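You operate a simulated robot arm through the tools that you are given. There is no shell and no other tool. Be economical: measure what you need, move in short steps, check, and stop when the job is done.

Carry out the task below with a simulated robot arm. There is one attempt and no reset: what you move stays moved.

Task
Shut the dispenser's gate, then tip the teal tub of pellets into it.
Fine: put the tub back and slide the lid shut.

It is judged by the outcome, as a careful person would: the job done as asked, and still so three seconds after it is handed in. It fails if anything else is knocked over, pushed out of place, dropped, spilled or broken. A push-on lid holds only when it is set on centred and level and pressed home; a screw cap is set on level and turned clockwise until tight.

Robot
A 6-joint arm with a two-finger parallel gripper, fixed in place. Base frame: the origin is at the foot of the arm, x ahead of it, y to its left, z up; the work surface is at about z = -20. Units: mm, rad, N and s.
With the tool pointing down near the work surface it reaches from about 120 to 600 mm from the base axis. Its first joint turns from -1.152 to 1.152 rad. Payload 2.1 kg.
The tool frame sits at the grasp point between the pads (the TCP): z along the fingers, y along the line on which they close. The tips reach 30 mm beyond it. Largest opening 94 mm; finger width 28, thickness 10; the body of the gripper, 50 by 96 mm, starts 55 mm behind the TCP.
Orientation is that of the tool frame in the base frame, as [roll, pitch, yaw] about the fixed x, y, z axes, in that order (R = Rz(yaw) Ry(pitch) Rx(roll)). With the fingers straight down and closing along the base's y, the tool's x points along the base's -x, its y along +y and its z along -z.

Tools
- The arm moves only by the tool arm_command. Its argument "plan" is a list of rows, each an object (a shift or turn left out is 0, a gripper value left out holds the last) with "linear": the shift along the base's x, y, z in mm, a list of three; "dr": the turn, a rotation vector about the base's x, y, z in rad, a list of three; "claw": the opening, from 0 (shut) to 1 (fully open). In form: [{"linear": [tx, ty, tz], "dr": [wx, wy, wz], "claw": claw}, ...]. A call has 1 to 8 rows; each row is the pose to reach, as a shift and turn from the pose commanded when the call began. Rows are played at 5 a second. More than 50 mm and 0.15 rad between two rows, or a gripper value outside its range, and nothing of the call is played. Where a pose cannot be reached the arm comes as near as it can. A force on the tool above 40 N (or 10 N above the force at the start of the call, whichever is more), or a blocked arm, ends the call early, and 0.2 s more pass. Each finger travels about 72 mm/s and halts on what it meets, pressing with about 29 N; the grip force reading is that of the motor and also rises with nothing between the fingers. The clock runs only during rows and for 0.2 s after the last one: add rows that repeat a pose to give the fingers time. The reply holds the time, the measured pose of the TCP, the force on the tool along the base axes, the opening and the grip force, in the units named above and with some noise.
- Cameras (640 x 400 px; columns grow to the right, rows downward): "scene" is fixed at [62.2, -345.9, 484.4]; the picture's right is [0.85, -0.53, 0.00], its down [-0.23, -0.37, -0.90] and it looks along [0.48, 0.76, -0.44] (base axes); focal length 214 px, centre (320, 200). "wrist" rides on the gripper at [-37, 0, -58] in the tool frame; the picture's right is [0.00, -1.00, 0.00], its down [0.97, 0.00, -0.24] and it looks along [0.24, 0.00, 0.97] (tool axes); focal length 218 px, centre (320, 200). There is no depth. A picture from a camera that has moved, and an enlarged one, comes with that camera's place and axes in the base frame and with its lens. The place of the scene camera against the robot may be out by one fixed shift of up to 25 mm in any direction.
- get_image(camera): a new picture of that camera. It takes no simulated time.
- enlarge(camera, box): a new picture of the part [left, top, right, bottom] of that camera's present view, enlarged. It takes no simulated time.
- sign_off(): hands the job in; it is judged then, once.

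Work in short steps. Places have to be worked out from the pictures, the camera data and where the tool is seen: move nearer, look again, correct. Check each grasp and each placing, and mend what went wrong. You have 120 turns and 68 pictures in all, those below and enlarged ones among them. Open the gripper and draw the arm clear of the work before you hand the job in, unless the task says otherwise; then end with one line.

The tools are called after "Request:" as a command line: name --argument value ..., lists and objects as JSON in quotes. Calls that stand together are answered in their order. arm_command: Moves the arm, as the interface text tells. Its arguments: {"type":"object","properties":{"plan":{"type":"array","items":{"type":"object","properties":{"linear":{"type":"array","items":{"type":"number"}},"dr":{"type":"array","items":{"type":"number"}},"claw":{"type":"number"}}}}},"required":["plan"]} The other tools are called the same way: get_image (camera) takes a picture; enlarge (camera, box) takes an enlarged picture of a part of a camera's view; sign_off () hands the job in.

At the start:

```text
time: 0.0
ee_pos: [288.9, -88.8, 444.9]
tcp_rot: [-3.141, 0.0, 3.14]
wrist_force: [1.0, 0.5, 0.1]
grip_width: 94.2
gripper_force: 0.0
```

scene: 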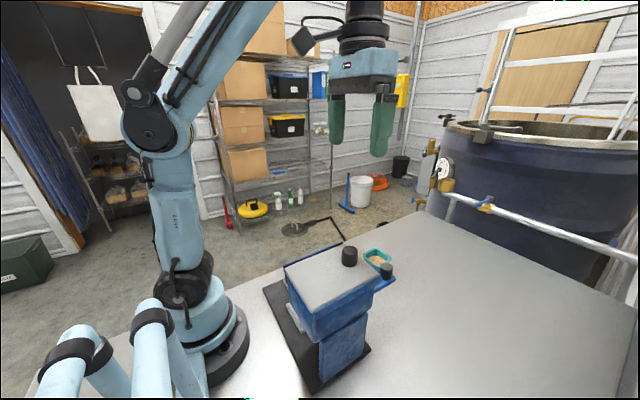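
wrist: 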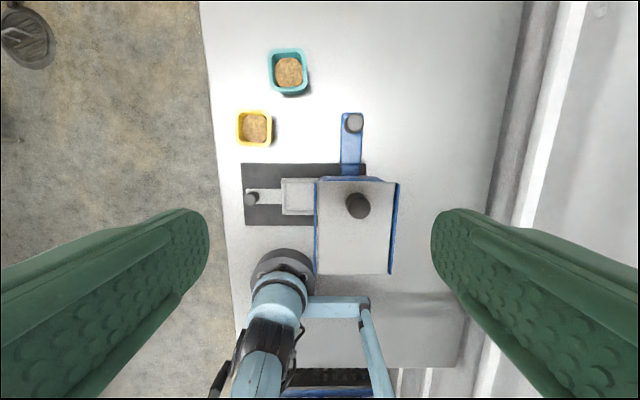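

I'll look closer at the dispenser from both cameras before moving.

Request:
enlarge --camera "scene" --box '[240, 220, 440, 400]'

Request:
enlarge --camera "wrist" --box '[210, 30, 430, 290]'

```text
2.22 times, centred on (340, 310) of scene
camera zoom: at [62.2, -345.9, 484.4], right [0.85, -0.53, 0.0], down [-0.23, -0.37, -0.9], along [0.48, 0.76, -0.44], focal length 477 px, centre (276, -44)
```

zoom: 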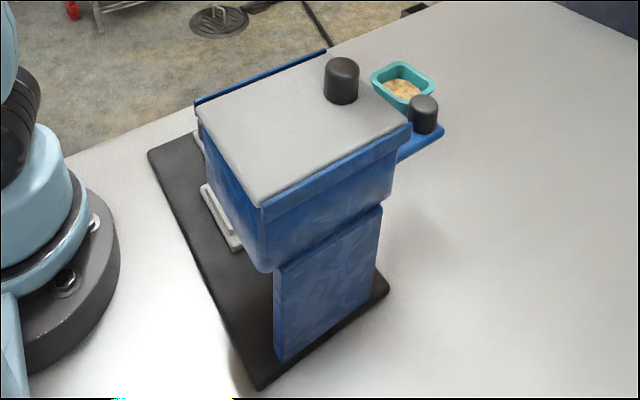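

```text
1.54 times, centred on (320, 160) of wrist
camera zoom: at [326.9, -88.3, 502.3], right [0.0, -1.0, 0.0], down [-0.97, 0.0, 0.24], along [-0.24, 0.0, -0.97], focal length 336 px, centre (320, 262)
```

zoom: 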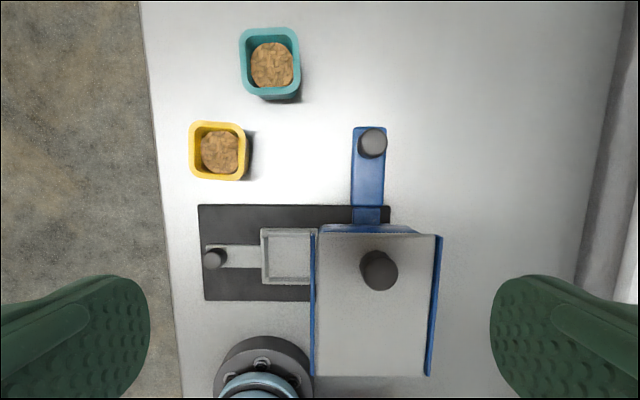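

The blue tab with a knob (+x side) and the grey framed slide with a knob (+y side) are both gate candidates, so I need a view from the front. I'll move out in +x, lower the arm and tilt the camera back towards the dispenser.

Request:
arm_command --plan '[{"linear": [25, 0, -20], "dr": [0, 0.1, 0]}, {"linear": [50, 0, -40], "dr": [0, 0.2, 0]}, {"linear": [75, 0, -60], "dr": [0, 0.3, 0]}, {"linear": [100, 0, -80], "dr": [0, 0.4, 0]}, {"linear": [125, 0, -100], "dr": [0, 0.5, 0]}, {"linear": [150, 0, -120], "dr": [0, 0.6, 0]}, {"linear": [175, 0, -140], "dr": [0, 0.7, 0]}, {"linear": [200, 0, -160], "dr": [0, 0.8, 0]}]'

Request:
get_image --camera "wrist"

```text
time: 0.9
ee_pos: [378.2, -89.2, 377.1]
tcp_rot: [-3.135, -0.306, 3.141]
wrist_force: [8.4, -3.3, -15.9]
grip_width: 94.0
gripper_force: 0.1
out of reach, approached as far as the arm can: row 4
stopped in row 4: the force on the tool passed its limit (the readings are from after the stop); the commanded pose is now the measured one
```

```text
63 pictures are left
camera wrist: at [429.9, -88.8, 421.0], right [0.0, -1.0, 0.01], down [-0.85, 0.0, 0.52], along [-0.52, -0.01, -0.85], focal length 218 px, centre (320, 200)
```

wrist: 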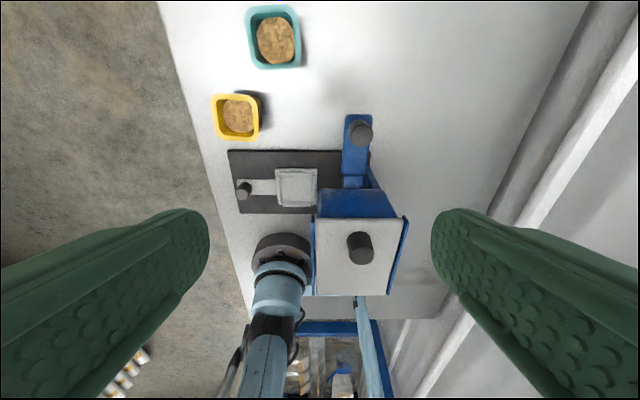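

The tilt hit a joint limit, but the view is useful, so I'll enlarge it.

Request:
enlarge --camera "wrist" --box '[220, 90, 420, 310]'

```text
1.82 times, centred on (320, 200) of wrist
camera zoom: at [429.9, -88.8, 421.0], right [0.0, -1.0, 0.01], down [-0.85, 0.0, 0.52], along [-0.52, -0.01, -0.85], focal length 397 px, centre (320, 200)
```

zoom: 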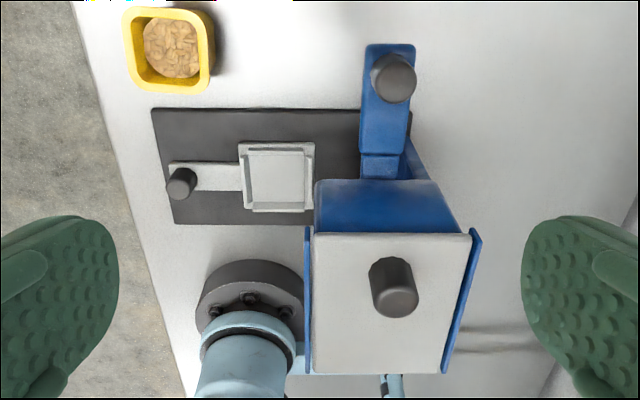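

Triangulating the two wrist views puts the gate knob top near (361,-141,157) and the lid knob top near (253,-137,248). I'll zoom in on the scene view to see the lid rails and stops.

Request:
enlarge --camera "scene" --box '[275, 235, 405, 325]'

```text
4.44 times, centred on (340, 280) of scene
camera zoom: at [62.2, -345.9, 484.4], right [0.85, -0.53, 0.0], down [-0.23, -0.37, -0.9], along [0.48, 0.76, -0.44], focal length 953 px, centre (231, -156)
```

zoom: 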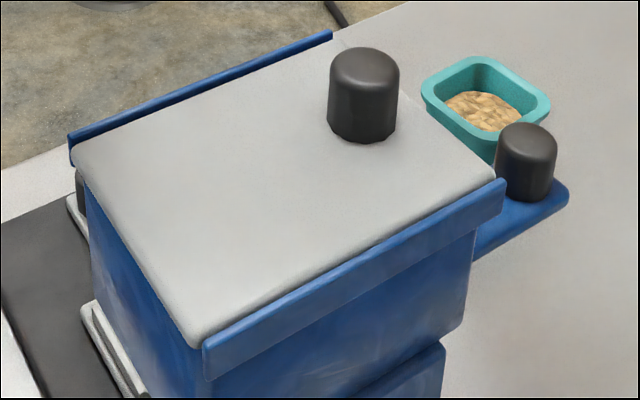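

The lid runs along x between side rails and looks flush at both ends. I'll straighten the tool and come down above and in front of the gate knob for a closer look at the gate, with the fingers closing.

Request:
arm_command --plan '[{"linear": [8, -13, -20], "dr": [0, -0.1, 0]}, {"linear": [16, -26, -45], "dr": [0, -0.2, 0]}, {"linear": [24, -39, -70], "dr": [0, -0.306, 0]}, {"linear": [32, -51, -100], "dr": [0, -0.306, 0]}, {"linear": [42, -51, -130], "dr": [0, -0.306, 0]}, {"linear": [42, -51, -130], "dr": [0, -0.306, 0]}]'

Request:
get_image --camera "wrist"

Request:
get_image --camera "scene"

```text
time: 2.3
ee_pos: [418.9, -138.9, 247.9]
tcp_rot: [-3.137, -0.002, -3.139]
wrist_force: [-0.3, 0.0, 0.4]
grip_width: 93.9
gripper_force: 0.1
```

```text
60 pictures are left
camera wrist: at [455.7, -139.4, 304.8], right [0.0, -1.0, 0.01], down [-0.97, 0.0, 0.24], along [-0.24, -0.01, -0.97], focal length 218 px, centre (320, 200)
```

wrist: 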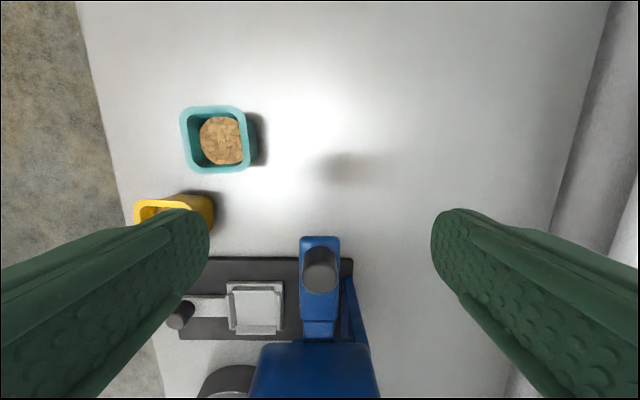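

```text
59 pictures are left
```

scene: 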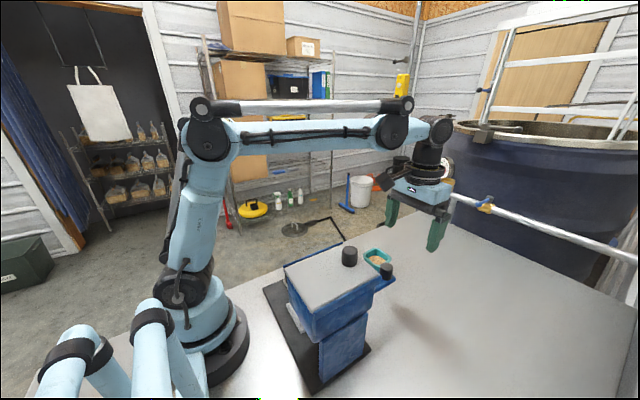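

The gate slide has its knob at about (357,-141,157), and a stretch of neck shows between its handle and the hopper. I'll enlarge that to judge the travel.

Request:
enlarge --camera "wrist" --box '[160, 220, 400, 400]'

Request:
enlarge --camera "scene" --box '[345, 240, 445, 340]'

```text
2.22 times, centred on (280, 310) of wrist
camera zoom: at [455.7, -139.4, 304.8], right [0.0, -1.0, 0.01], down [-0.97, 0.0, 0.24], along [-0.24, -0.01, -0.97], focal length 485 px, centre (409, -44)
```

zoom: 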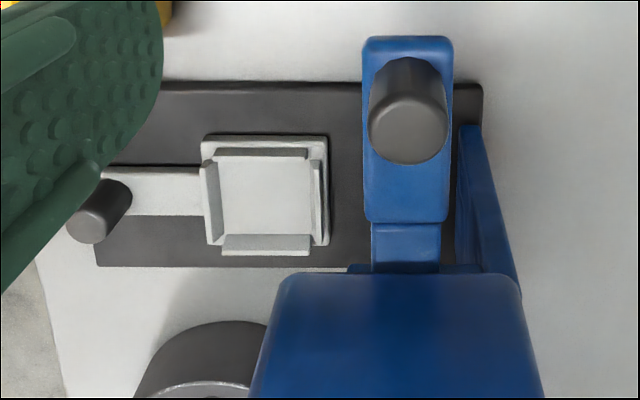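

```text
4.00 times, centred on (395, 290) of scene
camera zoom: at [62.2, -345.9, 484.4], right [0.85, -0.53, 0.0], down [-0.23, -0.37, -0.9], along [0.48, 0.76, -0.44], focal length 858 px, centre (20, -160)
```

zoom: 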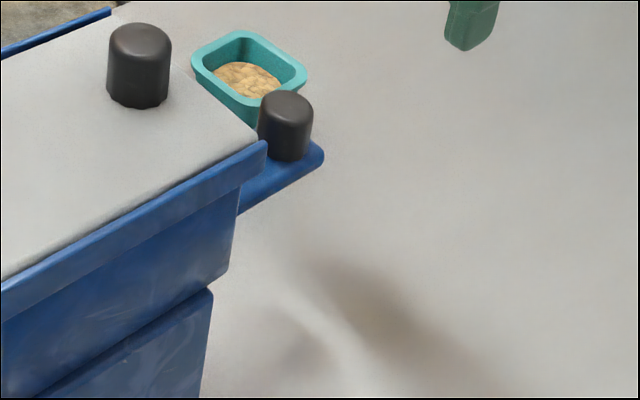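

The knob is centred near (358,-141) with its top at about z=157, and the slide has roughly 27 mm of neck left to go in. I'll move over it with the gripper open and come down so the tips end near z=136, just above the handle bar.

Request:
arm_command --plan '[{"linear": [-30, -2, -10], "claw": 1}, {"linear": [-61, -2, -20]}, {"linear": [-61, -2, -50]}, {"linear": [-61, -2, -65]}, {"linear": [-61, -2, -65]}]'

Request:
get_image --camera "wrist"

Request:
enlarge --camera "scene" --box '[340, 200, 440, 300]'

```text
time: 3.5
ee_pos: [358.3, -142.3, 182.9]
tcp_rot: [-3.136, -0.004, -3.139]
wrist_force: [-0.4, 0.1, -0.2]
grip_width: 94.0
gripper_force: 0.1
```

```text
56 pictures are left
camera wrist: at [395.2, -141.3, 239.0], right [0.0, -1.0, 0.01], down [-0.97, 0.0, 0.24], along [-0.24, -0.01, -0.97], focal length 218 px, centre (320, 200)
```

wrist: 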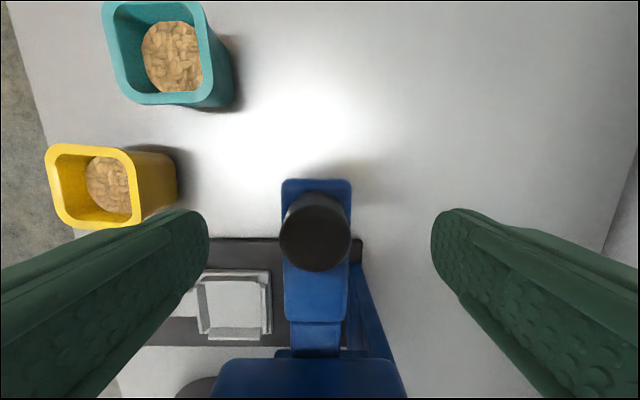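

```text
4.00 times, centred on (390, 250) of scene
camera zoom: at [62.2, -345.9, 484.4], right [0.85, -0.53, 0.0], down [-0.23, -0.37, -0.9], along [0.48, 0.76, -0.44], focal length 858 px, centre (40, 0)
```

zoom: 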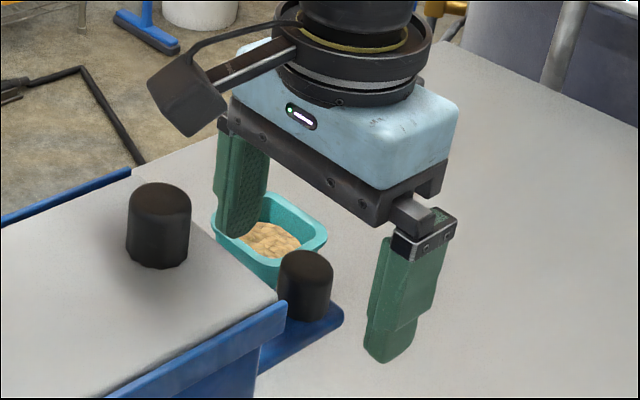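

The two newest wrist views put the knob top a little higher than I thought, about z=168 at x≈364, with the fingers straddling it in y. I'll shift x +5, go down 8 (tips at about 145) and close.

Request:
arm_command --plan '[{"linear": [5, 0, -8]}, {"linear": [5, 0, -8], "claw": 0.2}, {"linear": [5, 0, -8], "claw": 0.2}, {"linear": [5, 0, -8], "claw": 0.2}, {"linear": [5, 0, -8], "claw": 0.2}]'

Request:
get_image --camera "wrist"

Request:
enlarge --camera "scene" --box '[340, 210, 420, 290]'

```text
time: 4.7
ee_pos: [362.3, -141.1, 172.3]
tcp_rot: [-3.139, -0.005, -3.14]
wrist_force: [-0.4, 8.6, -0.3]
grip_width: 26.9
gripper_force: 29.1
```

```text
54 pictures are left
camera wrist: at [399.6, -141.0, 230.7], right [0.0, -1.0, 0.0], down [-0.97, 0.0, 0.24], along [-0.24, 0.0, -0.97], focal length 218 px, centre (320, 200)
```

wrist: 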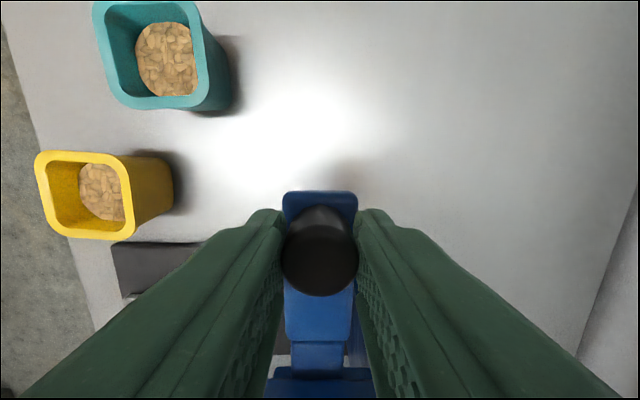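

```text
5.00 times, centred on (380, 250) of scene
camera zoom: at [62.2, -345.9, 484.4], right [0.85, -0.53, 0.0], down [-0.23, -0.37, -0.9], along [0.48, 0.76, -0.44], focal length 1072 px, centre (20, -50)
```

zoom: 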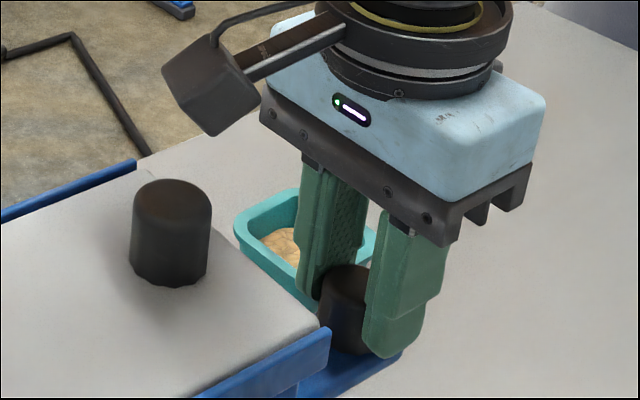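

The knob is gripped at 26.9 mm. I'll push the gate in along -x in small steps and watch the force.

Request:
arm_command --plan '[{"linear": [-4, 1, 0]}, {"linear": [-8, 1, 0]}, {"linear": [-12, 1, 0]}, {"linear": [-15, 1, 0]}]'

```text
time: 5.7
ee_pos: [348.3, -141.3, 173.5]
tcp_rot: [-3.138, -0.005, -3.141]
wrist_force: [1.1, 3.1, 0.5]
grip_width: 27.0
gripper_force: 28.9
```

It moved freely. I'll carry on inwards.

Request:
arm_command --plan '[{"linear": [-4, 0, 0]}, {"linear": [-8, 0, 0]}, {"linear": [-12, 0, 0]}, {"linear": [-16, 0, 0]}, {"linear": [-20, 0, 0]}]'

Request:
get_image --camera "wrist"

Request:
enlarge --camera "scene" --box '[320, 210, 420, 310]'

```text
time: 6.9
ee_pos: [330.2, -141.7, 175.9]
tcp_rot: [-3.133, 0.001, 3.141]
wrist_force: [13.6, -7.2, -0.1]
grip_width: 27.4
gripper_force: 29.3
```

```text
52 pictures are left
camera wrist: at [366.6, -140.9, 232.7], right [0.0, -1.0, 0.01], down [-0.97, 0.0, 0.24], along [-0.24, -0.01, -0.97], focal length 218 px, centre (320, 200)
```

wrist: 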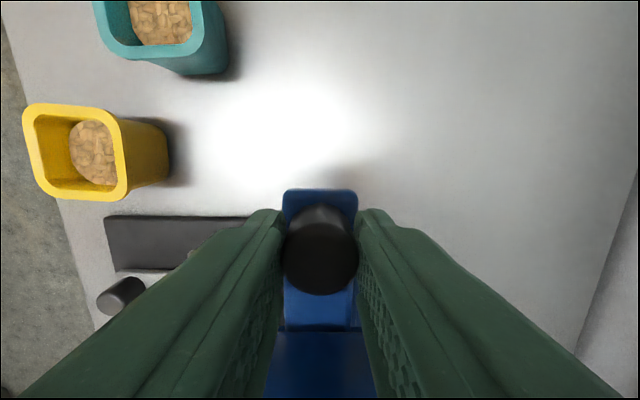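

```text
4.00 times, centred on (370, 260) of scene
camera zoom: at [62.2, -345.9, 484.4], right [0.85, -0.53, 0.0], down [-0.23, -0.37, -0.9], along [0.48, 0.76, -0.44], focal length 858 px, centre (120, -40)
```

zoom: 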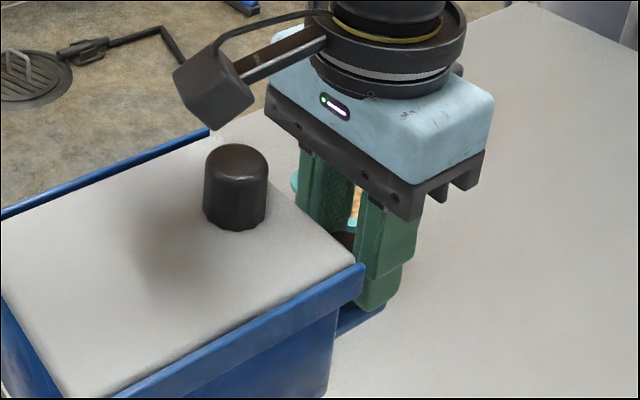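

The x force is rising (13.6 N), so the handle is close to its stop. I'll press in a few more mm to seat it.

Request:
arm_command --plan '[{"linear": [-2, 0, 0]}, {"linear": [-4, 0, 0]}, {"linear": [-6, 0, 0]}, {"linear": [-6, 0, 0]}]'

```text
time: 7.9
ee_pos: [323.1, -141.9, 174.1]
tcp_rot: [-3.134, 0.001, -3.14]
wrist_force: [18.8, -9.3, 7.3]
grip_width: 26.9
gripper_force: 29.0
```

It is still sliding and hasn't hit a hard stop, so I'll keep going a little further.

Request:
arm_command --plan '[{"linear": [-2, 1, 0]}, {"linear": [-4, 1, 0]}, {"linear": [-6, 1, 0]}, {"linear": [-8, 1, 0]}, {"linear": [-8, 1, 0]}]'

Request:
get_image --camera "wrist"

Request:
enlarge --camera "scene" --box '[240, 220, 440, 400]'

```text
time: 9.1
ee_pos: [313.0, -141.2, 174.2]
tcp_rot: [-3.139, -0.007, -3.141]
wrist_force: [-1.3, 3.2, -0.7]
grip_width: 27.0
gripper_force: 29.2
```

```text
50 pictures are left
camera wrist: at [350.6, -139.1, 231.2], right [0.0, -1.0, 0.0], down [-0.97, 0.0, 0.25], along [-0.25, 0.0, -0.97], focal length 218 px, centre (320, 200)
```

wrist: 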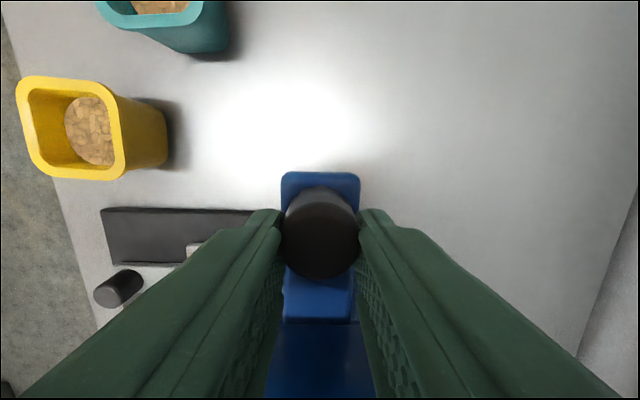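

```text
2.22 times, centred on (340, 310) of scene
camera zoom: at [62.2, -345.9, 484.3], right [0.85, -0.53, 0.0], down [-0.23, -0.37, -0.9], along [0.48, 0.76, -0.44], focal length 477 px, centre (276, -44)
```

zoom: 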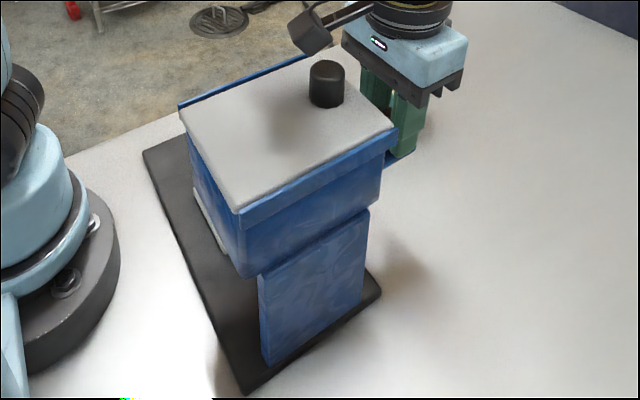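

The scene view shows the gate shut, but the last push also slid the whole dispenser about 14 mm towards -x, and I'll have to undo that. I'll release the knob, lift clear and re-measure.

Request:
arm_command --plan '[{"linear": [0, 0, 0], "claw": 0.9}, {"linear": [0, 0, 0], "claw": 1}, {"linear": [0, 0, 0], "claw": 1}, {"linear": [5, 0, 40], "claw": 1}, {"linear": [20, 0, 85], "claw": 1}, {"linear": [20, 0, 130], "claw": 1}, {"linear": [20, 0, 170], "claw": 1}, {"linear": [20, 0, 170], "claw": 1}]'

Request:
get_image --camera "wrist"

Request:
enlarge --camera "scene" --box '[240, 220, 440, 400]'

```text
time: 10.9
ee_pos: [332.8, -138.4, 344.7]
tcp_rot: [-3.137, -0.005, 3.14]
wrist_force: [0.8, -0.6, 0.4]
grip_width: 94.0
gripper_force: 0.1
```

```text
48 pictures are left
camera wrist: at [370.0, -138.8, 402.2], right [0.0, -1.0, 0.01], down [-0.97, 0.0, 0.24], along [-0.24, -0.01, -0.97], focal length 218 px, centre (320, 200)
```

wrist: 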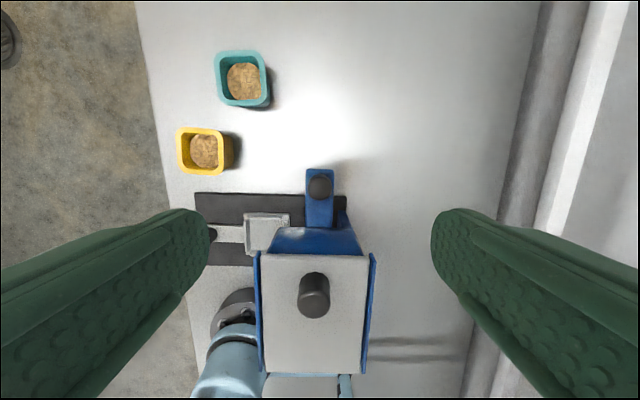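

```text
2.22 times, centred on (340, 310) of scene
camera zoom: at [62.2, -345.9, 484.4], right [0.85, -0.53, 0.0], down [-0.23, -0.37, -0.9], along [0.48, 0.76, -0.44], focal length 477 px, centre (276, -44)
```

zoom: 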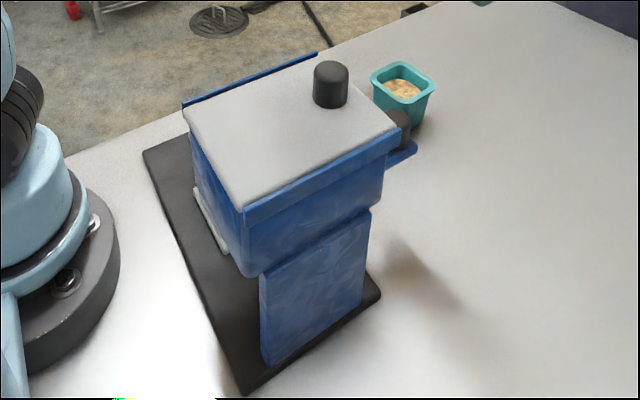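

The gate handle is fully in with no neck showing. The dispenser sits about 12 mm towards -x of where it was, with a slight yaw. Next I'll go over the lid knob (about x 245, y -137) and look down.

Request:
arm_command --plan '[{"linear": [-25, 0, -10]}, {"linear": [-50, 0, -20]}, {"linear": [-70, 0, -30]}, {"linear": [-85, 0, -45]}, {"linear": [-85, 0, -45]}]'

Request:
get_image --camera "wrist"

```text
time: 12.1
ee_pos: [249.3, -139.6, 298.9]
tcp_rot: [-3.136, -0.004, -3.14]
wrist_force: [-0.2, 0.1, -0.2]
grip_width: 93.8
gripper_force: 0.0
```

```text
46 pictures are left
camera wrist: at [285.9, -138.8, 356.9], right [0.0, -1.0, 0.01], down [-0.97, 0.0, 0.24], along [-0.24, -0.01, -0.97], focal length 218 px, centre (320, 200)
```

wrist: 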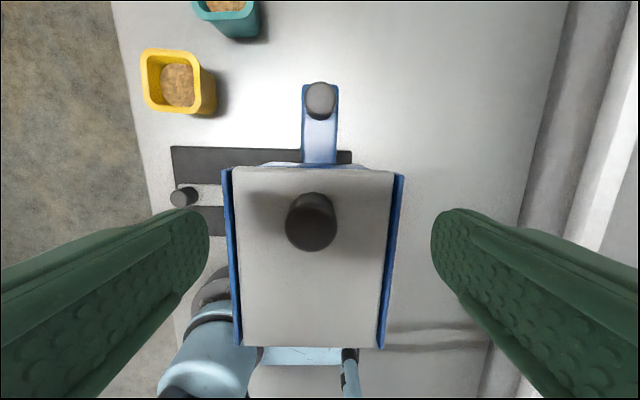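

The knob top measures about (241,-135,242) and the lid surface about z=210. I'll come down to TCP z≈248 (tips at about 218) and grip the knob.

Request:
arm_command --plan '[{"linear": [-8, 4, -20]}, {"linear": [-8, 4, -40]}, {"linear": [-8, 4, -50]}, {"linear": [-8, 4, -50], "claw": 0.2}, {"linear": [-8, 4, -50], "claw": 0.2}, {"linear": [-8, 4, -50], "claw": 0.2}, {"linear": [-8, 4, -50], "claw": 0.2}]'

Request:
enlarge --camera "scene" --box '[270, 180, 430, 300]'

```text
time: 12.9
ee_pos: [241.4, -134.9, 255.2]
tcp_rot: [-3.14, -0.006, -3.14]
wrist_force: [0.2, -1.1, 8.2]
grip_width: 93.1
gripper_force: 0.0
stopped in row 3: the force on the tool passed its limit (the readings are from after the stop); the commanded pose is now the measured one
```

```text
3.33 times, centred on (350, 240) of scene
camera zoom: at [62.1, -345.9, 484.4], right [0.85, -0.53, 0.0], down [-0.23, -0.37, -0.9], along [0.48, 0.76, -0.44], focal length 715 px, centre (220, 67)
```

zoom: 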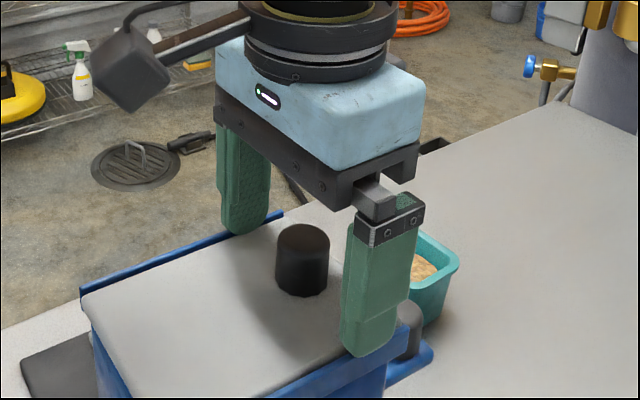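

The fingertips touched the rails at z≈225, so things sit a bit higher than I computed. I'll raise 4 mm and close on the knob.

Request:
arm_command --plan '[{"linear": [0, 0, 4]}, {"linear": [0, 0, 4], "claw": 0.2}, {"linear": [0, 0, 4], "claw": 0.2}, {"linear": [0, 0, 4], "claw": 0.2}, {"linear": [0, 0, 4], "claw": 0.2}]'

Request:
get_image --camera "wrist"

```text
time: 14.1
ee_pos: [240.9, -135.2, 259.9]
tcp_rot: [3.14, -0.005, -3.138]
wrist_force: [1.7, 9.1, 2.0]
grip_width: 26.9
gripper_force: 28.6
```

```text
44 pictures are left
camera wrist: at [279.0, -135.0, 317.0], right [0.0, -1.0, 0.0], down [-0.97, 0.0, 0.24], along [-0.24, 0.0, -0.97], focal length 218 px, centre (320, 200)
```

wrist: 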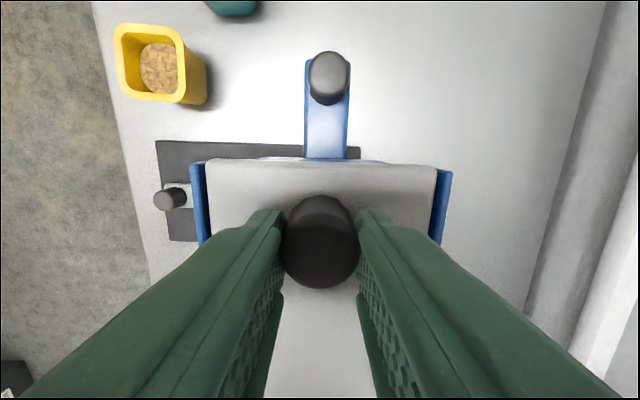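

The lid knob is gripped. I'll try +x first: if the lid is blocked that way, the pull shifts the dispenser back to where it was, and if it's free, the lid opens.

Request:
arm_command --plan '[{"linear": [3, 1, 0]}, {"linear": [6, 1, 0]}, {"linear": [9, 1, 0]}, {"linear": [9, 1, 0]}]'

Request:
get_image --camera "wrist"

```text
time: 15.1
ee_pos: [251.3, -134.7, 259.2]
tcp_rot: [-3.14, -0.002, -3.14]
wrist_force: [-0.3, -5.6, 0.5]
grip_width: 27.0
gripper_force: 28.4
```

```text
43 pictures are left
camera wrist: at [288.3, -134.1, 317.0], right [0.0, -1.0, 0.0], down [-0.97, 0.0, 0.24], along [-0.24, 0.0, -0.97], focal length 218 px, centre (320, 200)
```

wrist: 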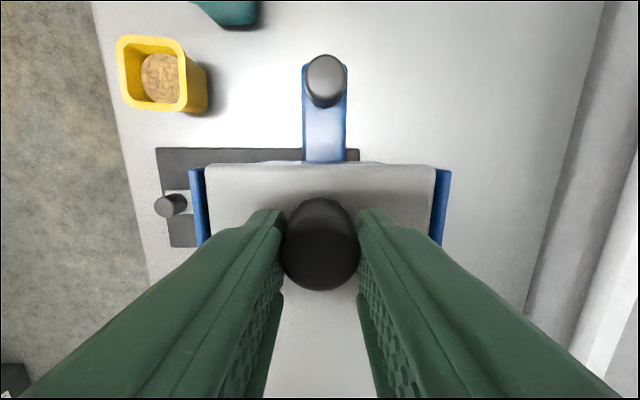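

The rails and gate moved along with the lid, so the lid is blocked towards +x and the dispenser is coming back upright. I'll pull another 4 mm and compare with the original scene view.

Request:
arm_command --plan '[{"linear": [2, 0, 0]}, {"linear": [4, 0, 0]}, {"linear": [4, 0, 0]}]'

Request:
enlarge --camera "scene" --box '[240, 220, 440, 400]'

```text
time: 15.9
ee_pos: [254.7, -134.1, 259.5]
tcp_rot: [-3.14, -0.007, -3.141]
wrist_force: [-9.0, -3.8, 6.8]
grip_width: 27.1
gripper_force: 29.2
```

```text
2.22 times, centred on (340, 310) of scene
camera zoom: at [62.1, -345.9, 484.4], right [0.85, -0.53, 0.0], down [-0.23, -0.37, -0.9], along [0.48, 0.76, -0.44], focal length 477 px, centre (276, -44)
```

zoom: 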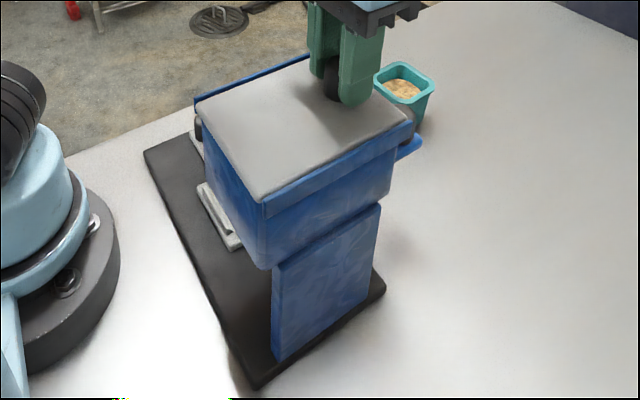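

It is nearly back in place. I'll relax the pull slightly and compare at higher zoom.

Request:
arm_command --plan '[{"linear": [-1, 0, 0]}, {"linear": [-1, 0, 0]}]'

Request:
enlarge --camera "scene" --box '[240, 220, 440, 400]'

```text
time: 16.5
ee_pos: [253.0, -133.6, 259.1]
tcp_rot: [-3.137, -0.005, 3.141]
wrist_force: [-5.4, -7.2, 8.1]
grip_width: 27.2
gripper_force: 28.9
```

```text
2.22 times, centred on (340, 310) of scene
camera zoom: at [62.1, -345.9, 484.4], right [0.85, -0.53, 0.0], down [-0.23, -0.37, -0.9], along [0.48, 0.76, -0.44], focal length 477 px, centre (276, -44)
```

zoom: 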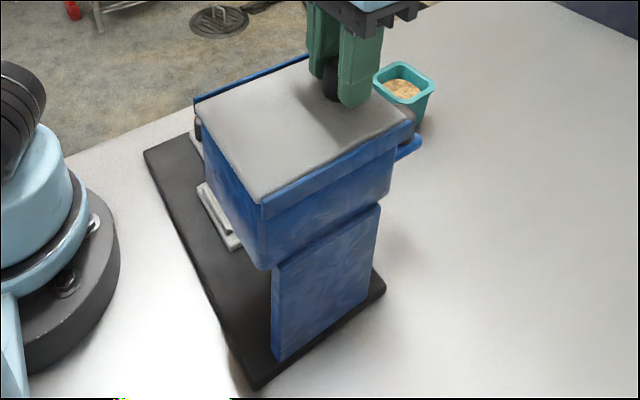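

The dispenser is back within 1–2 px of its starting place. Now I'll slide the lid towards -x, checking that it moves by itself.

Request:
arm_command --plan '[{"linear": [-5, -1, 0]}, {"linear": [-10, -1, 0]}, {"linear": [-15, -1, 0]}, {"linear": [-20, -1, 0]}, {"linear": [-20, -1, 0]}]'

Request:
get_image --camera "wrist"

Request:
enlarge --camera "scene" --box '[240, 220, 440, 400]'

```text
time: 17.7
ee_pos: [233.0, -135.7, 259.1]
tcp_rot: [-3.141, -0.005, 3.141]
wrist_force: [0.4, 0.3, -0.2]
grip_width: 27.0
gripper_force: 29.1
```

```text
40 pictures are left
camera wrist: at [270.6, -135.2, 316.8], right [0.0, -1.0, 0.0], down [-0.97, 0.0, 0.24], along [-0.24, 0.0, -0.97], focal length 218 px, centre (320, 200)
```

wrist: 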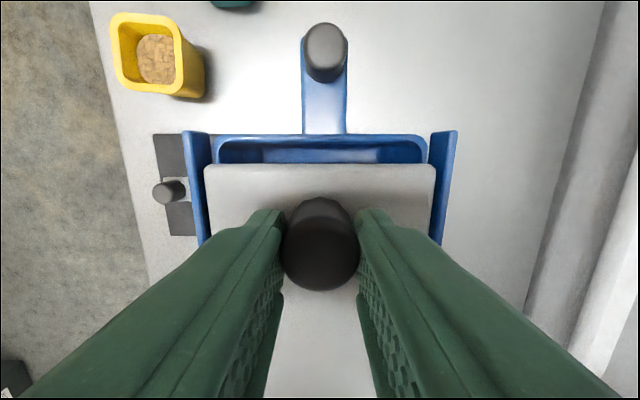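

```text
2.22 times, centred on (340, 310) of scene
camera zoom: at [62.2, -346.0, 484.3], right [0.85, -0.53, 0.0], down [-0.23, -0.37, -0.9], along [0.48, 0.76, -0.44], focal length 477 px, centre (276, -44)
```

zoom: 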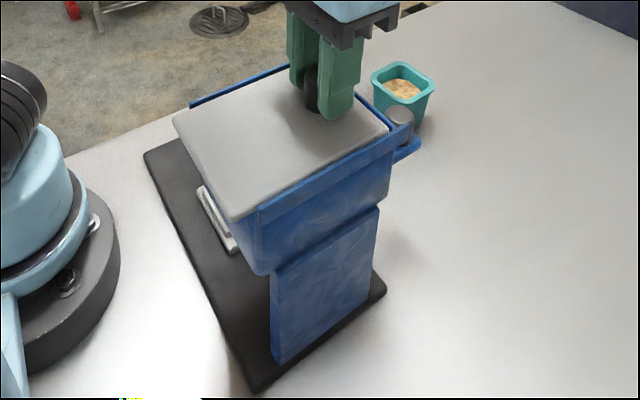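

The lid slides freely towards -x and the dispenser stays put. I'll continue to about 70 mm of travel in total, so the lid stays balanced over the hopper.

Request:
arm_command --plan '[{"linear": [-7, 0, 0]}, {"linear": [-14, 0, 0]}, {"linear": [-21, 0, 0]}, {"linear": [-28, 0, 0]}, {"linear": [-35, 0, 0]}, {"linear": [-42, 0, 0]}, {"linear": [-49, 0, 0]}, {"linear": [-49, 0, 0]}]'

Request:
get_image --camera "wrist"

Request:
enlarge --camera "scene" --box '[240, 220, 440, 400]'

```text
time: 19.5
ee_pos: [184.0, -136.0, 259.3]
tcp_rot: [3.141, -0.002, -3.14]
wrist_force: [0.5, -6.1, 1.6]
grip_width: 26.9
gripper_force: 29.2
```

```text
38 pictures are left
camera wrist: at [221.6, -135.4, 316.4], right [0.0, -1.0, 0.0], down [-0.97, 0.0, 0.24], along [-0.24, 0.0, -0.97], focal length 218 px, centre (320, 200)
```

wrist: 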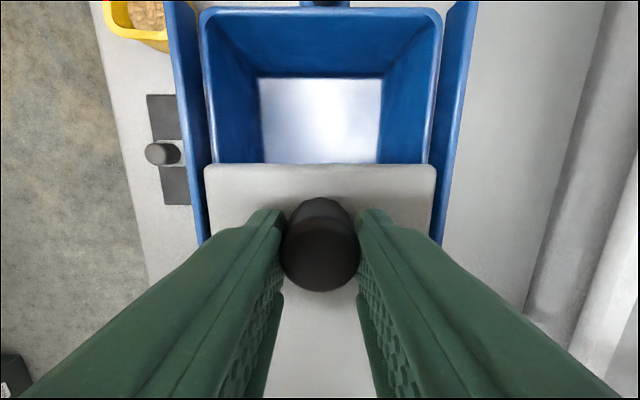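

```text
2.22 times, centred on (340, 310) of scene
camera zoom: at [62.2, -345.9, 484.4], right [0.85, -0.53, 0.0], down [-0.23, -0.37, -0.9], along [0.48, 0.76, -0.44], focal length 477 px, centre (276, -44)
```

zoom: 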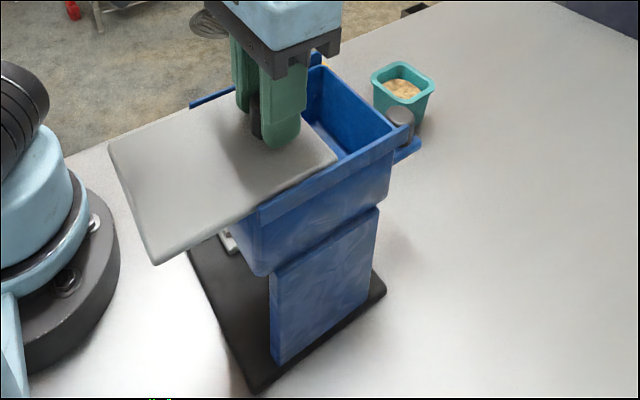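

The hopper floor shows the bright gate plate, so the gate is shut, and the opening is about 70 mm by 100 mm. I'll bring the lid back 5 mm so it stays balanced, then release slowly.

Request:
arm_command --plan '[{"linear": [3, 1, 0]}, {"linear": [5, 1, 0]}, {"linear": [5, 1, 0], "claw": 0.4}, {"linear": [5, 1, 0], "claw": 0.4}, {"linear": [5, 1, 0], "claw": 0.4}]'

Request:
enlarge --camera "scene" --box '[240, 220, 440, 400]'

```text
time: 20.7
ee_pos: [190.4, -135.7, 259.8]
tcp_rot: [3.141, -0.005, -3.138]
wrist_force: [0.0, -0.4, -0.3]
grip_width: 37.5
gripper_force: 0.2
```

```text
2.22 times, centred on (340, 310) of scene
camera zoom: at [62.2, -345.9, 484.4], right [0.85, -0.53, 0.0], down [-0.23, -0.37, -0.9], along [0.48, 0.76, -0.44], focal length 477 px, centre (276, -44)
```

zoom: 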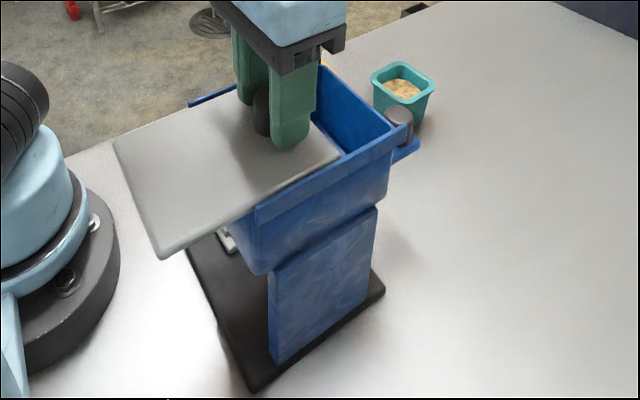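

The lid stays put when released. I'll lift straight up and head towards the teal tub for a closer look.

Request:
arm_command --plan '[{"linear": [0, 0, 40], "claw": 0.4}, {"linear": [0, 0, 80], "claw": 0.6}, {"linear": [45, 15, 85], "claw": 1}, {"linear": [90, 32, 85]}, {"linear": [135, 50, 80]}, {"linear": [175, 70, 60]}, {"linear": [210, 90, 35]}, {"linear": [240, 110, 10]}]'

Request:
get_image --camera "wrist"

Request:
enlarge --camera "scene" --box '[240, 220, 440, 400]'

```text
time: 22.5
ee_pos: [429.2, -24.6, 269.9]
tcp_rot: [-3.14, -0.005, 3.142]
wrist_force: [-1.1, 0.5, 0.3]
grip_width: 94.1
gripper_force: 0.0
```

```text
35 pictures are left
camera wrist: at [466.8, -24.9, 327.4], right [0.0, -1.0, 0.0], down [-0.97, 0.0, 0.24], along [-0.24, 0.0, -0.97], focal length 218 px, centre (320, 200)
```

wrist: 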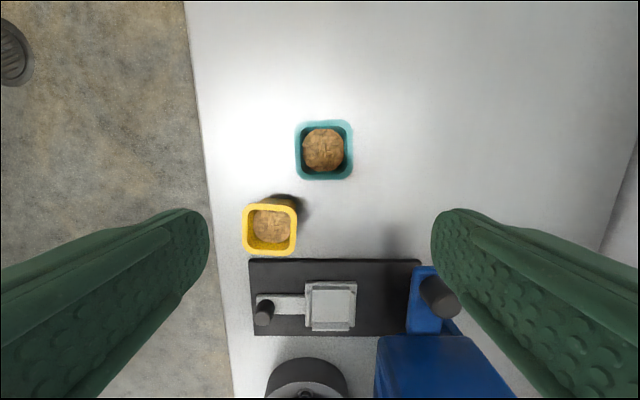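

```text
2.22 times, centred on (340, 310) of scene
camera zoom: at [62.1, -345.9, 484.4], right [0.85, -0.53, 0.0], down [-0.23, -0.37, -0.9], along [0.48, 0.76, -0.44], focal length 477 px, centre (276, -44)
```

zoom: 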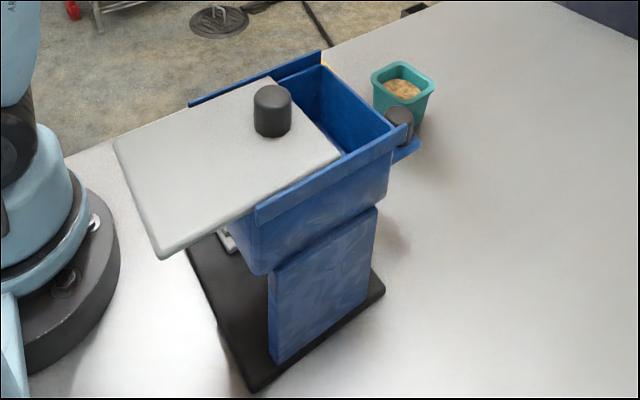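

The teal tub is centred near (462,-30), its rim about 72 mm wide at z≈55. I plan to grip it along x and tip it about the x axis into the opening, tool pointing to -y. Before touching the tub I'll test that motion empty, starting by yawing the gripper 90°.

Request:
arm_command --plan '[{"dr": [0, 0, 0.14], "linear": [-10, 0, 15]}, {"dr": [0, 0, 0.28], "linear": [-20, 0, 30]}, {"dr": [0, 0, 0.42], "linear": [-30, 0, 45]}, {"dr": [0, 0, 0.56], "linear": [-40, 0, 60]}, {"dr": [0, 0, 0.7], "linear": [-50, 0, 75]}, {"dr": [0, 0, 0.84], "linear": [-60, 0, 90]}, {"dr": [0, 0, 0.98], "linear": [-70, 0, 100]}, {"dr": [0, 0, 1.12], "linear": [-80, 0, 110]}]'

Request:
arm_command --plan '[{"dr": [0, 0, 0.11], "linear": [-20, -10, 5]}, {"dr": [0, 0, 0.22], "linear": [-40, -20, 10]}, {"dr": [0, 0, 0.33], "linear": [-60, -30, 15]}, {"dr": [0, 0, 0.455], "linear": [-80, -40, 20]}, {"dr": [0, 0, 0.455], "linear": [-100, -50, 20]}, {"dr": [0, 0, 0.455], "linear": [-110, -60, 20]}]'

```text
time: 24.3
ee_pos: [349.9, -26.1, 380.7]
tcp_rot: [-3.14, -0.004, -2.018]
wrist_force: [-0.2, -0.3, -0.1]
grip_width: 94.0
gripper_force: 0.1
```

```text
time: 25.7
ee_pos: [239.6, -85.2, 399.3]
tcp_rot: [-3.139, -0.007, -1.564]
wrist_force: [-0.2, 0.4, 1.0]
grip_width: 94.0
gripper_force: 0.0
```

The yaw works. Now I'll test the empty tilt about -x at altitude while moving to above the hopper.

Request:
arm_command --plan '[{"dr": [-0.14, 0, 0], "linear": [0, -7, 0]}, {"dr": [-0.28, 0, 0], "linear": [0, -14, 0]}, {"dr": [-0.42, 0, 0], "linear": [0, -21, 0]}, {"dr": [-0.56, 0, 0], "linear": [0, -28, 0]}, {"dr": [-0.7, 0, 0], "linear": [0, -35, 0]}, {"dr": [-0.84, 0, 0], "linear": [0, -42, 0]}, {"dr": [-0.98, 0, 0], "linear": [0, -49, 0]}, {"dr": [-1.12, 0, 0], "linear": [0, -55, 0]}]'

Request:
arm_command --plan '[{"dr": [-0.14, 0, 0], "linear": [0, 0, -5]}, {"dr": [-0.28, 0, 0], "linear": [0, 0, -10]}, {"dr": [-0.42, 0, 0], "linear": [0, 0, -15]}, {"dr": [-0.56, 0, 0], "linear": [0, 0, -20]}, {"dr": [-0.7, 0, 0], "linear": [0, 0, -30]}, {"dr": [-0.84, 0, 0], "linear": [0, 0, -40]}, {"dr": [-0.84, 0, 0], "linear": [0, 0, -50]}]'

Request:
get_image --camera "scene"

```text
time: 27.5
ee_pos: [238.5, -138.3, 399.9]
tcp_rot: [3.132, -1.129, -1.561]
wrist_force: [-0.1, 0.1, -0.1]
grip_width: 94.1
gripper_force: 0.1
```

```text
time: 29.1
ee_pos: [240.2, -140.2, 350.7]
tcp_rot: [0.013, -1.175, 1.556]
wrist_force: [0.4, 0.6, 0.4]
grip_width: 94.1
gripper_force: 0.2
```

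```text
33 pictures are left
```

scene: 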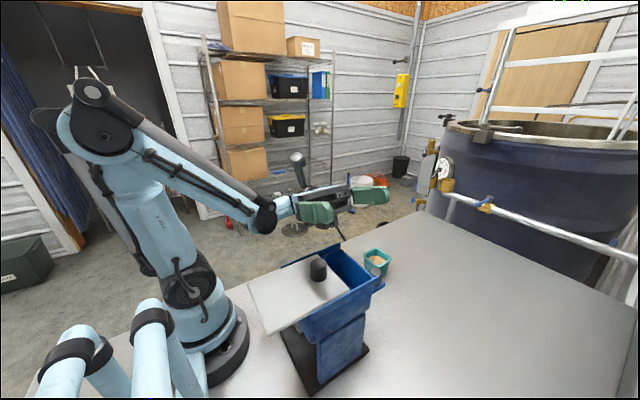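

The tilt to 112° is reachable. I'll check whether a steeper one of about 140° works too, so the tub empties completely.

Request:
arm_command --plan '[{"dr": [-0.13, 0, 0]}, {"dr": [-0.26, 0, 0]}, {"dr": [-0.39, 0, 0]}, {"dr": [-0.5, 0, 0]}, {"dr": [-0.5, 0, 0], "linear": [0, 0, -15]}, {"dr": [-0.5, 0, 0], "linear": [0, 0, -30]}]'

Request:
get_image --camera "scene"

```text
time: 30.5
ee_pos: [248.4, -141.3, 352.4]
tcp_rot: [0.004, -0.678, 1.563]
wrist_force: [-0.3, -1.1, 0.7]
grip_width: 94.2
gripper_force: 0.1
out of reach, approached as far as the arm can: row 4, 5, 6
```

```text
32 pictures are left
```

scene: 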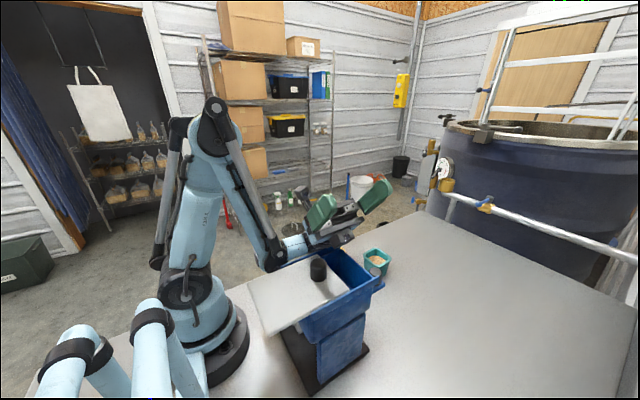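

About 140° is reachable at z≈350. I'll reverse the tilt and return to above the teal tub.

Request:
arm_command --plan '[{"dr": [0.1, 0, 0], "linear": [0, 0, 30]}, {"dr": [0.24, 0, 0], "linear": [0, 0, 40]}, {"dr": [0.38, 0, 0], "linear": [0, 0, 50]}, {"dr": [0.52, 0, 0], "linear": [0, 0, 60]}, {"dr": [0.66, 0, 0], "linear": [0, 0, 70]}, {"dr": [0.8, 0, 0], "linear": [0, 0, 80]}, {"dr": [0.94, 0, 0], "linear": [0, 5, 80]}, {"dr": [1.08, 0, 0], "linear": [0, 10, 80]}]'

Request:
arm_command --plan '[{"dr": [0.14, 0, 0], "linear": [10, 7, 0]}, {"dr": [0.28, 0, 0], "linear": [20, 14, 0]}, {"dr": [0.42, 0, 0], "linear": [30, 21, 0]}, {"dr": [0.56, 0, 0], "linear": [50, 28, 0]}, {"dr": [0.7, 0, 0], "linear": [80, 35, 0]}, {"dr": [0.84, 0, 0], "linear": [110, 42, 0]}, {"dr": [0.98, 0, 0], "linear": [140, 50, -10]}, {"dr": [1.12, 0, 0], "linear": [170, 60, -30]}]'

```text
time: 32.3
ee_pos: [247.3, -130.3, 431.7]
tcp_rot: [3.116, -1.383, -1.543]
wrist_force: [-0.1, -0.8, 0.2]
grip_width: 94.2
gripper_force: 0.0
```

```text
time: 34.1
ee_pos: [421.3, -71.8, 402.7]
tcp_rot: [-3.141, -0.262, -1.564]
wrist_force: [-0.6, -1.1, 0.2]
grip_width: 93.9
gripper_force: 0.1
```

There's 0.26 rad of tilt left. I'll level the tool and move above the tub at z≈200 to centre on it.

Request:
arm_command --plan '[{"dr": [0.13, 0, 0], "linear": [15, 10, -30]}, {"dr": [0.262, 0, 0], "linear": [30, 20, -70]}, {"dr": [0.262, 0, 0], "linear": [41, 30, -110]}, {"dr": [0.262, 0, 0], "linear": [41, 38, -150]}, {"dr": [0.262, 0, 0], "linear": [41, 42, -190]}, {"dr": [0.262, 0, 0], "linear": [41, 42, -215]}, {"dr": [0.262, 0, 0], "linear": [41, 42, -215]}]'

Request:
get_image --camera "wrist"

```text
time: 35.7
ee_pos: [458.7, -27.4, 185.7]
tcp_rot: [-3.141, -0.003, -1.566]
wrist_force: [0.3, 0.2, 0.2]
grip_width: 93.8
gripper_force: 0.0
```

```text
31 pictures are left
camera wrist: at [458.5, 11.1, 243.1], right [1.0, 0.01, 0.0], down [0.0, -0.97, 0.24], along [0.0, -0.24, -0.97], focal length 218 px, centre (320, 200)
```

wrist: 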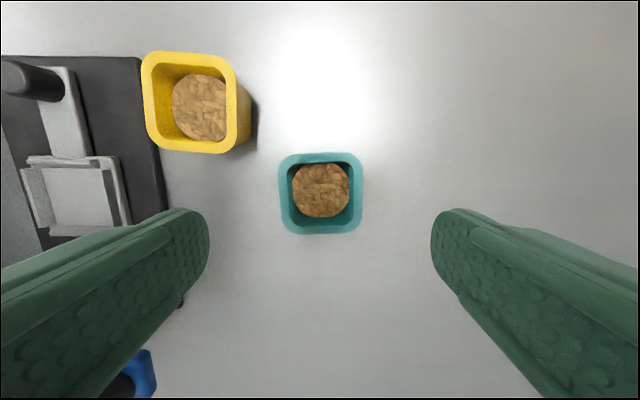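

The tub is centred at about (459.5,-28.5). I'll descend to just above the rim and check finger clearance.

Request:
arm_command --plan '[{"linear": [0.5, -1, -40]}, {"linear": [0.5, -1, -75]}, {"linear": [0.5, -1, -90]}, {"linear": [0.5, -1, -90]}]'

Request:
get_image --camera "wrist"

Request:
enlarge --camera "scene" --box '[340, 200, 440, 300]'

```text
time: 36.7
ee_pos: [460.6, -27.6, 97.0]
tcp_rot: [-3.141, -0.001, -1.567]
wrist_force: [0.1, -0.4, 0.0]
grip_width: 94.0
gripper_force: 0.0
```

```text
30 pictures are left
camera wrist: at [459.7, 10.2, 154.4], right [1.0, 0.01, 0.0], down [0.0, -0.97, 0.24], along [0.0, -0.24, -0.97], focal length 218 px, centre (320, 200)
```

wrist: 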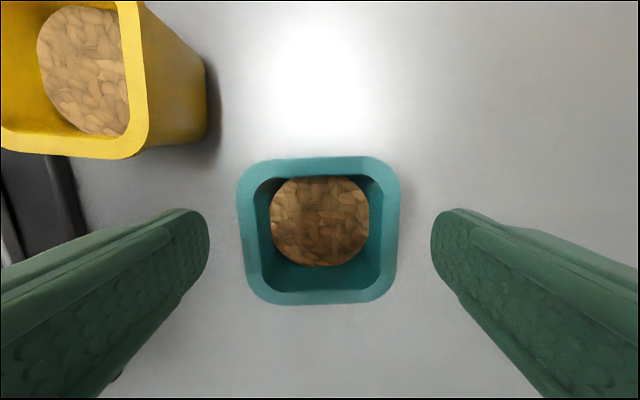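

```text
4.00 times, centred on (390, 250) of scene
camera zoom: at [62.2, -345.9, 484.4], right [0.85, -0.53, 0.0], down [-0.23, -0.37, -0.9], along [0.48, 0.76, -0.44], focal length 858 px, centre (40, 0)
```

zoom: 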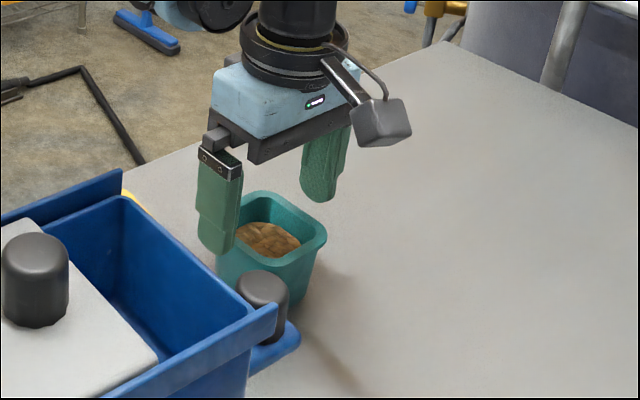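

The rim is about 69 mm wide at z≈62 and well centred between the fingers. I'll go down to TCP z≈48 and close.

Request:
arm_command --plan '[{"linear": [0, 2, -25]}, {"linear": [0, 2, -49]}, {"linear": [0, 2, -49], "claw": 0.6}, {"linear": [0, 2, -49], "claw": 0.6}, {"linear": [0, 2, -49], "claw": 0.6}]'

Request:
get_image --camera "wrist"

```text
time: 37.9
ee_pos: [461.9, -26.9, 47.0]
tcp_rot: [-3.14, 0.0, -1.565]
wrist_force: [-0.1, 0.2, 0.3]
grip_width: 65.9
gripper_force: 29.2
```

```text
28 pictures are left
camera wrist: at [460.7, 10.2, 104.2], right [1.0, 0.01, 0.0], down [0.0, -0.97, 0.24], along [0.0, -0.24, -0.97], focal length 218 px, centre (320, 200)
```

wrist: 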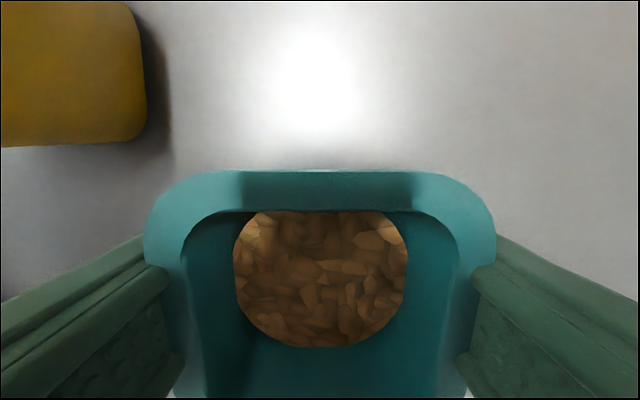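

The tub is gripped at 65.9 mm, and its home TCP is about (461,-27,48). I'll lift slowly and check the hold.

Request:
arm_command --plan '[{"linear": [0, 0, 10], "claw": 0.6}, {"linear": [0, 0, 30], "claw": 0.6}, {"linear": [0, 0, 60], "claw": 0.6}, {"linear": [0, 0, 60], "claw": 0.6}]'

Request:
enlarge --camera "scene" --box '[340, 180, 440, 280]'

```text
time: 38.9
ee_pos: [458.2, -26.3, 106.5]
tcp_rot: [-3.14, -0.001, -1.567]
wrist_force: [-0.8, 0.0, -1.4]
grip_width: 66.0
gripper_force: 29.7
```

```text
4.00 times, centred on (390, 230) of scene
camera zoom: at [62.2, -345.9, 484.4], right [0.85, -0.53, 0.0], down [-0.23, -0.37, -0.9], along [0.48, 0.76, -0.44], focal length 858 px, centre (40, 80)
```

zoom: 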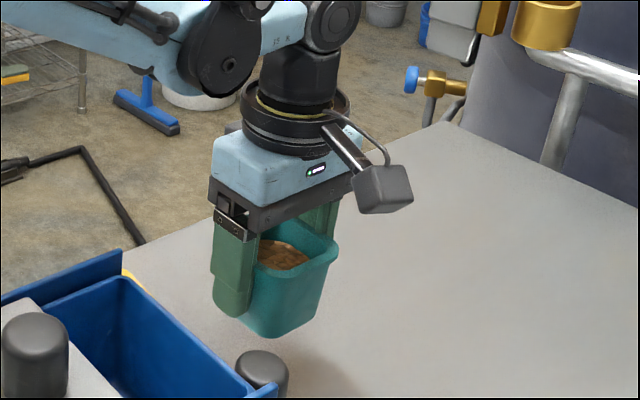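

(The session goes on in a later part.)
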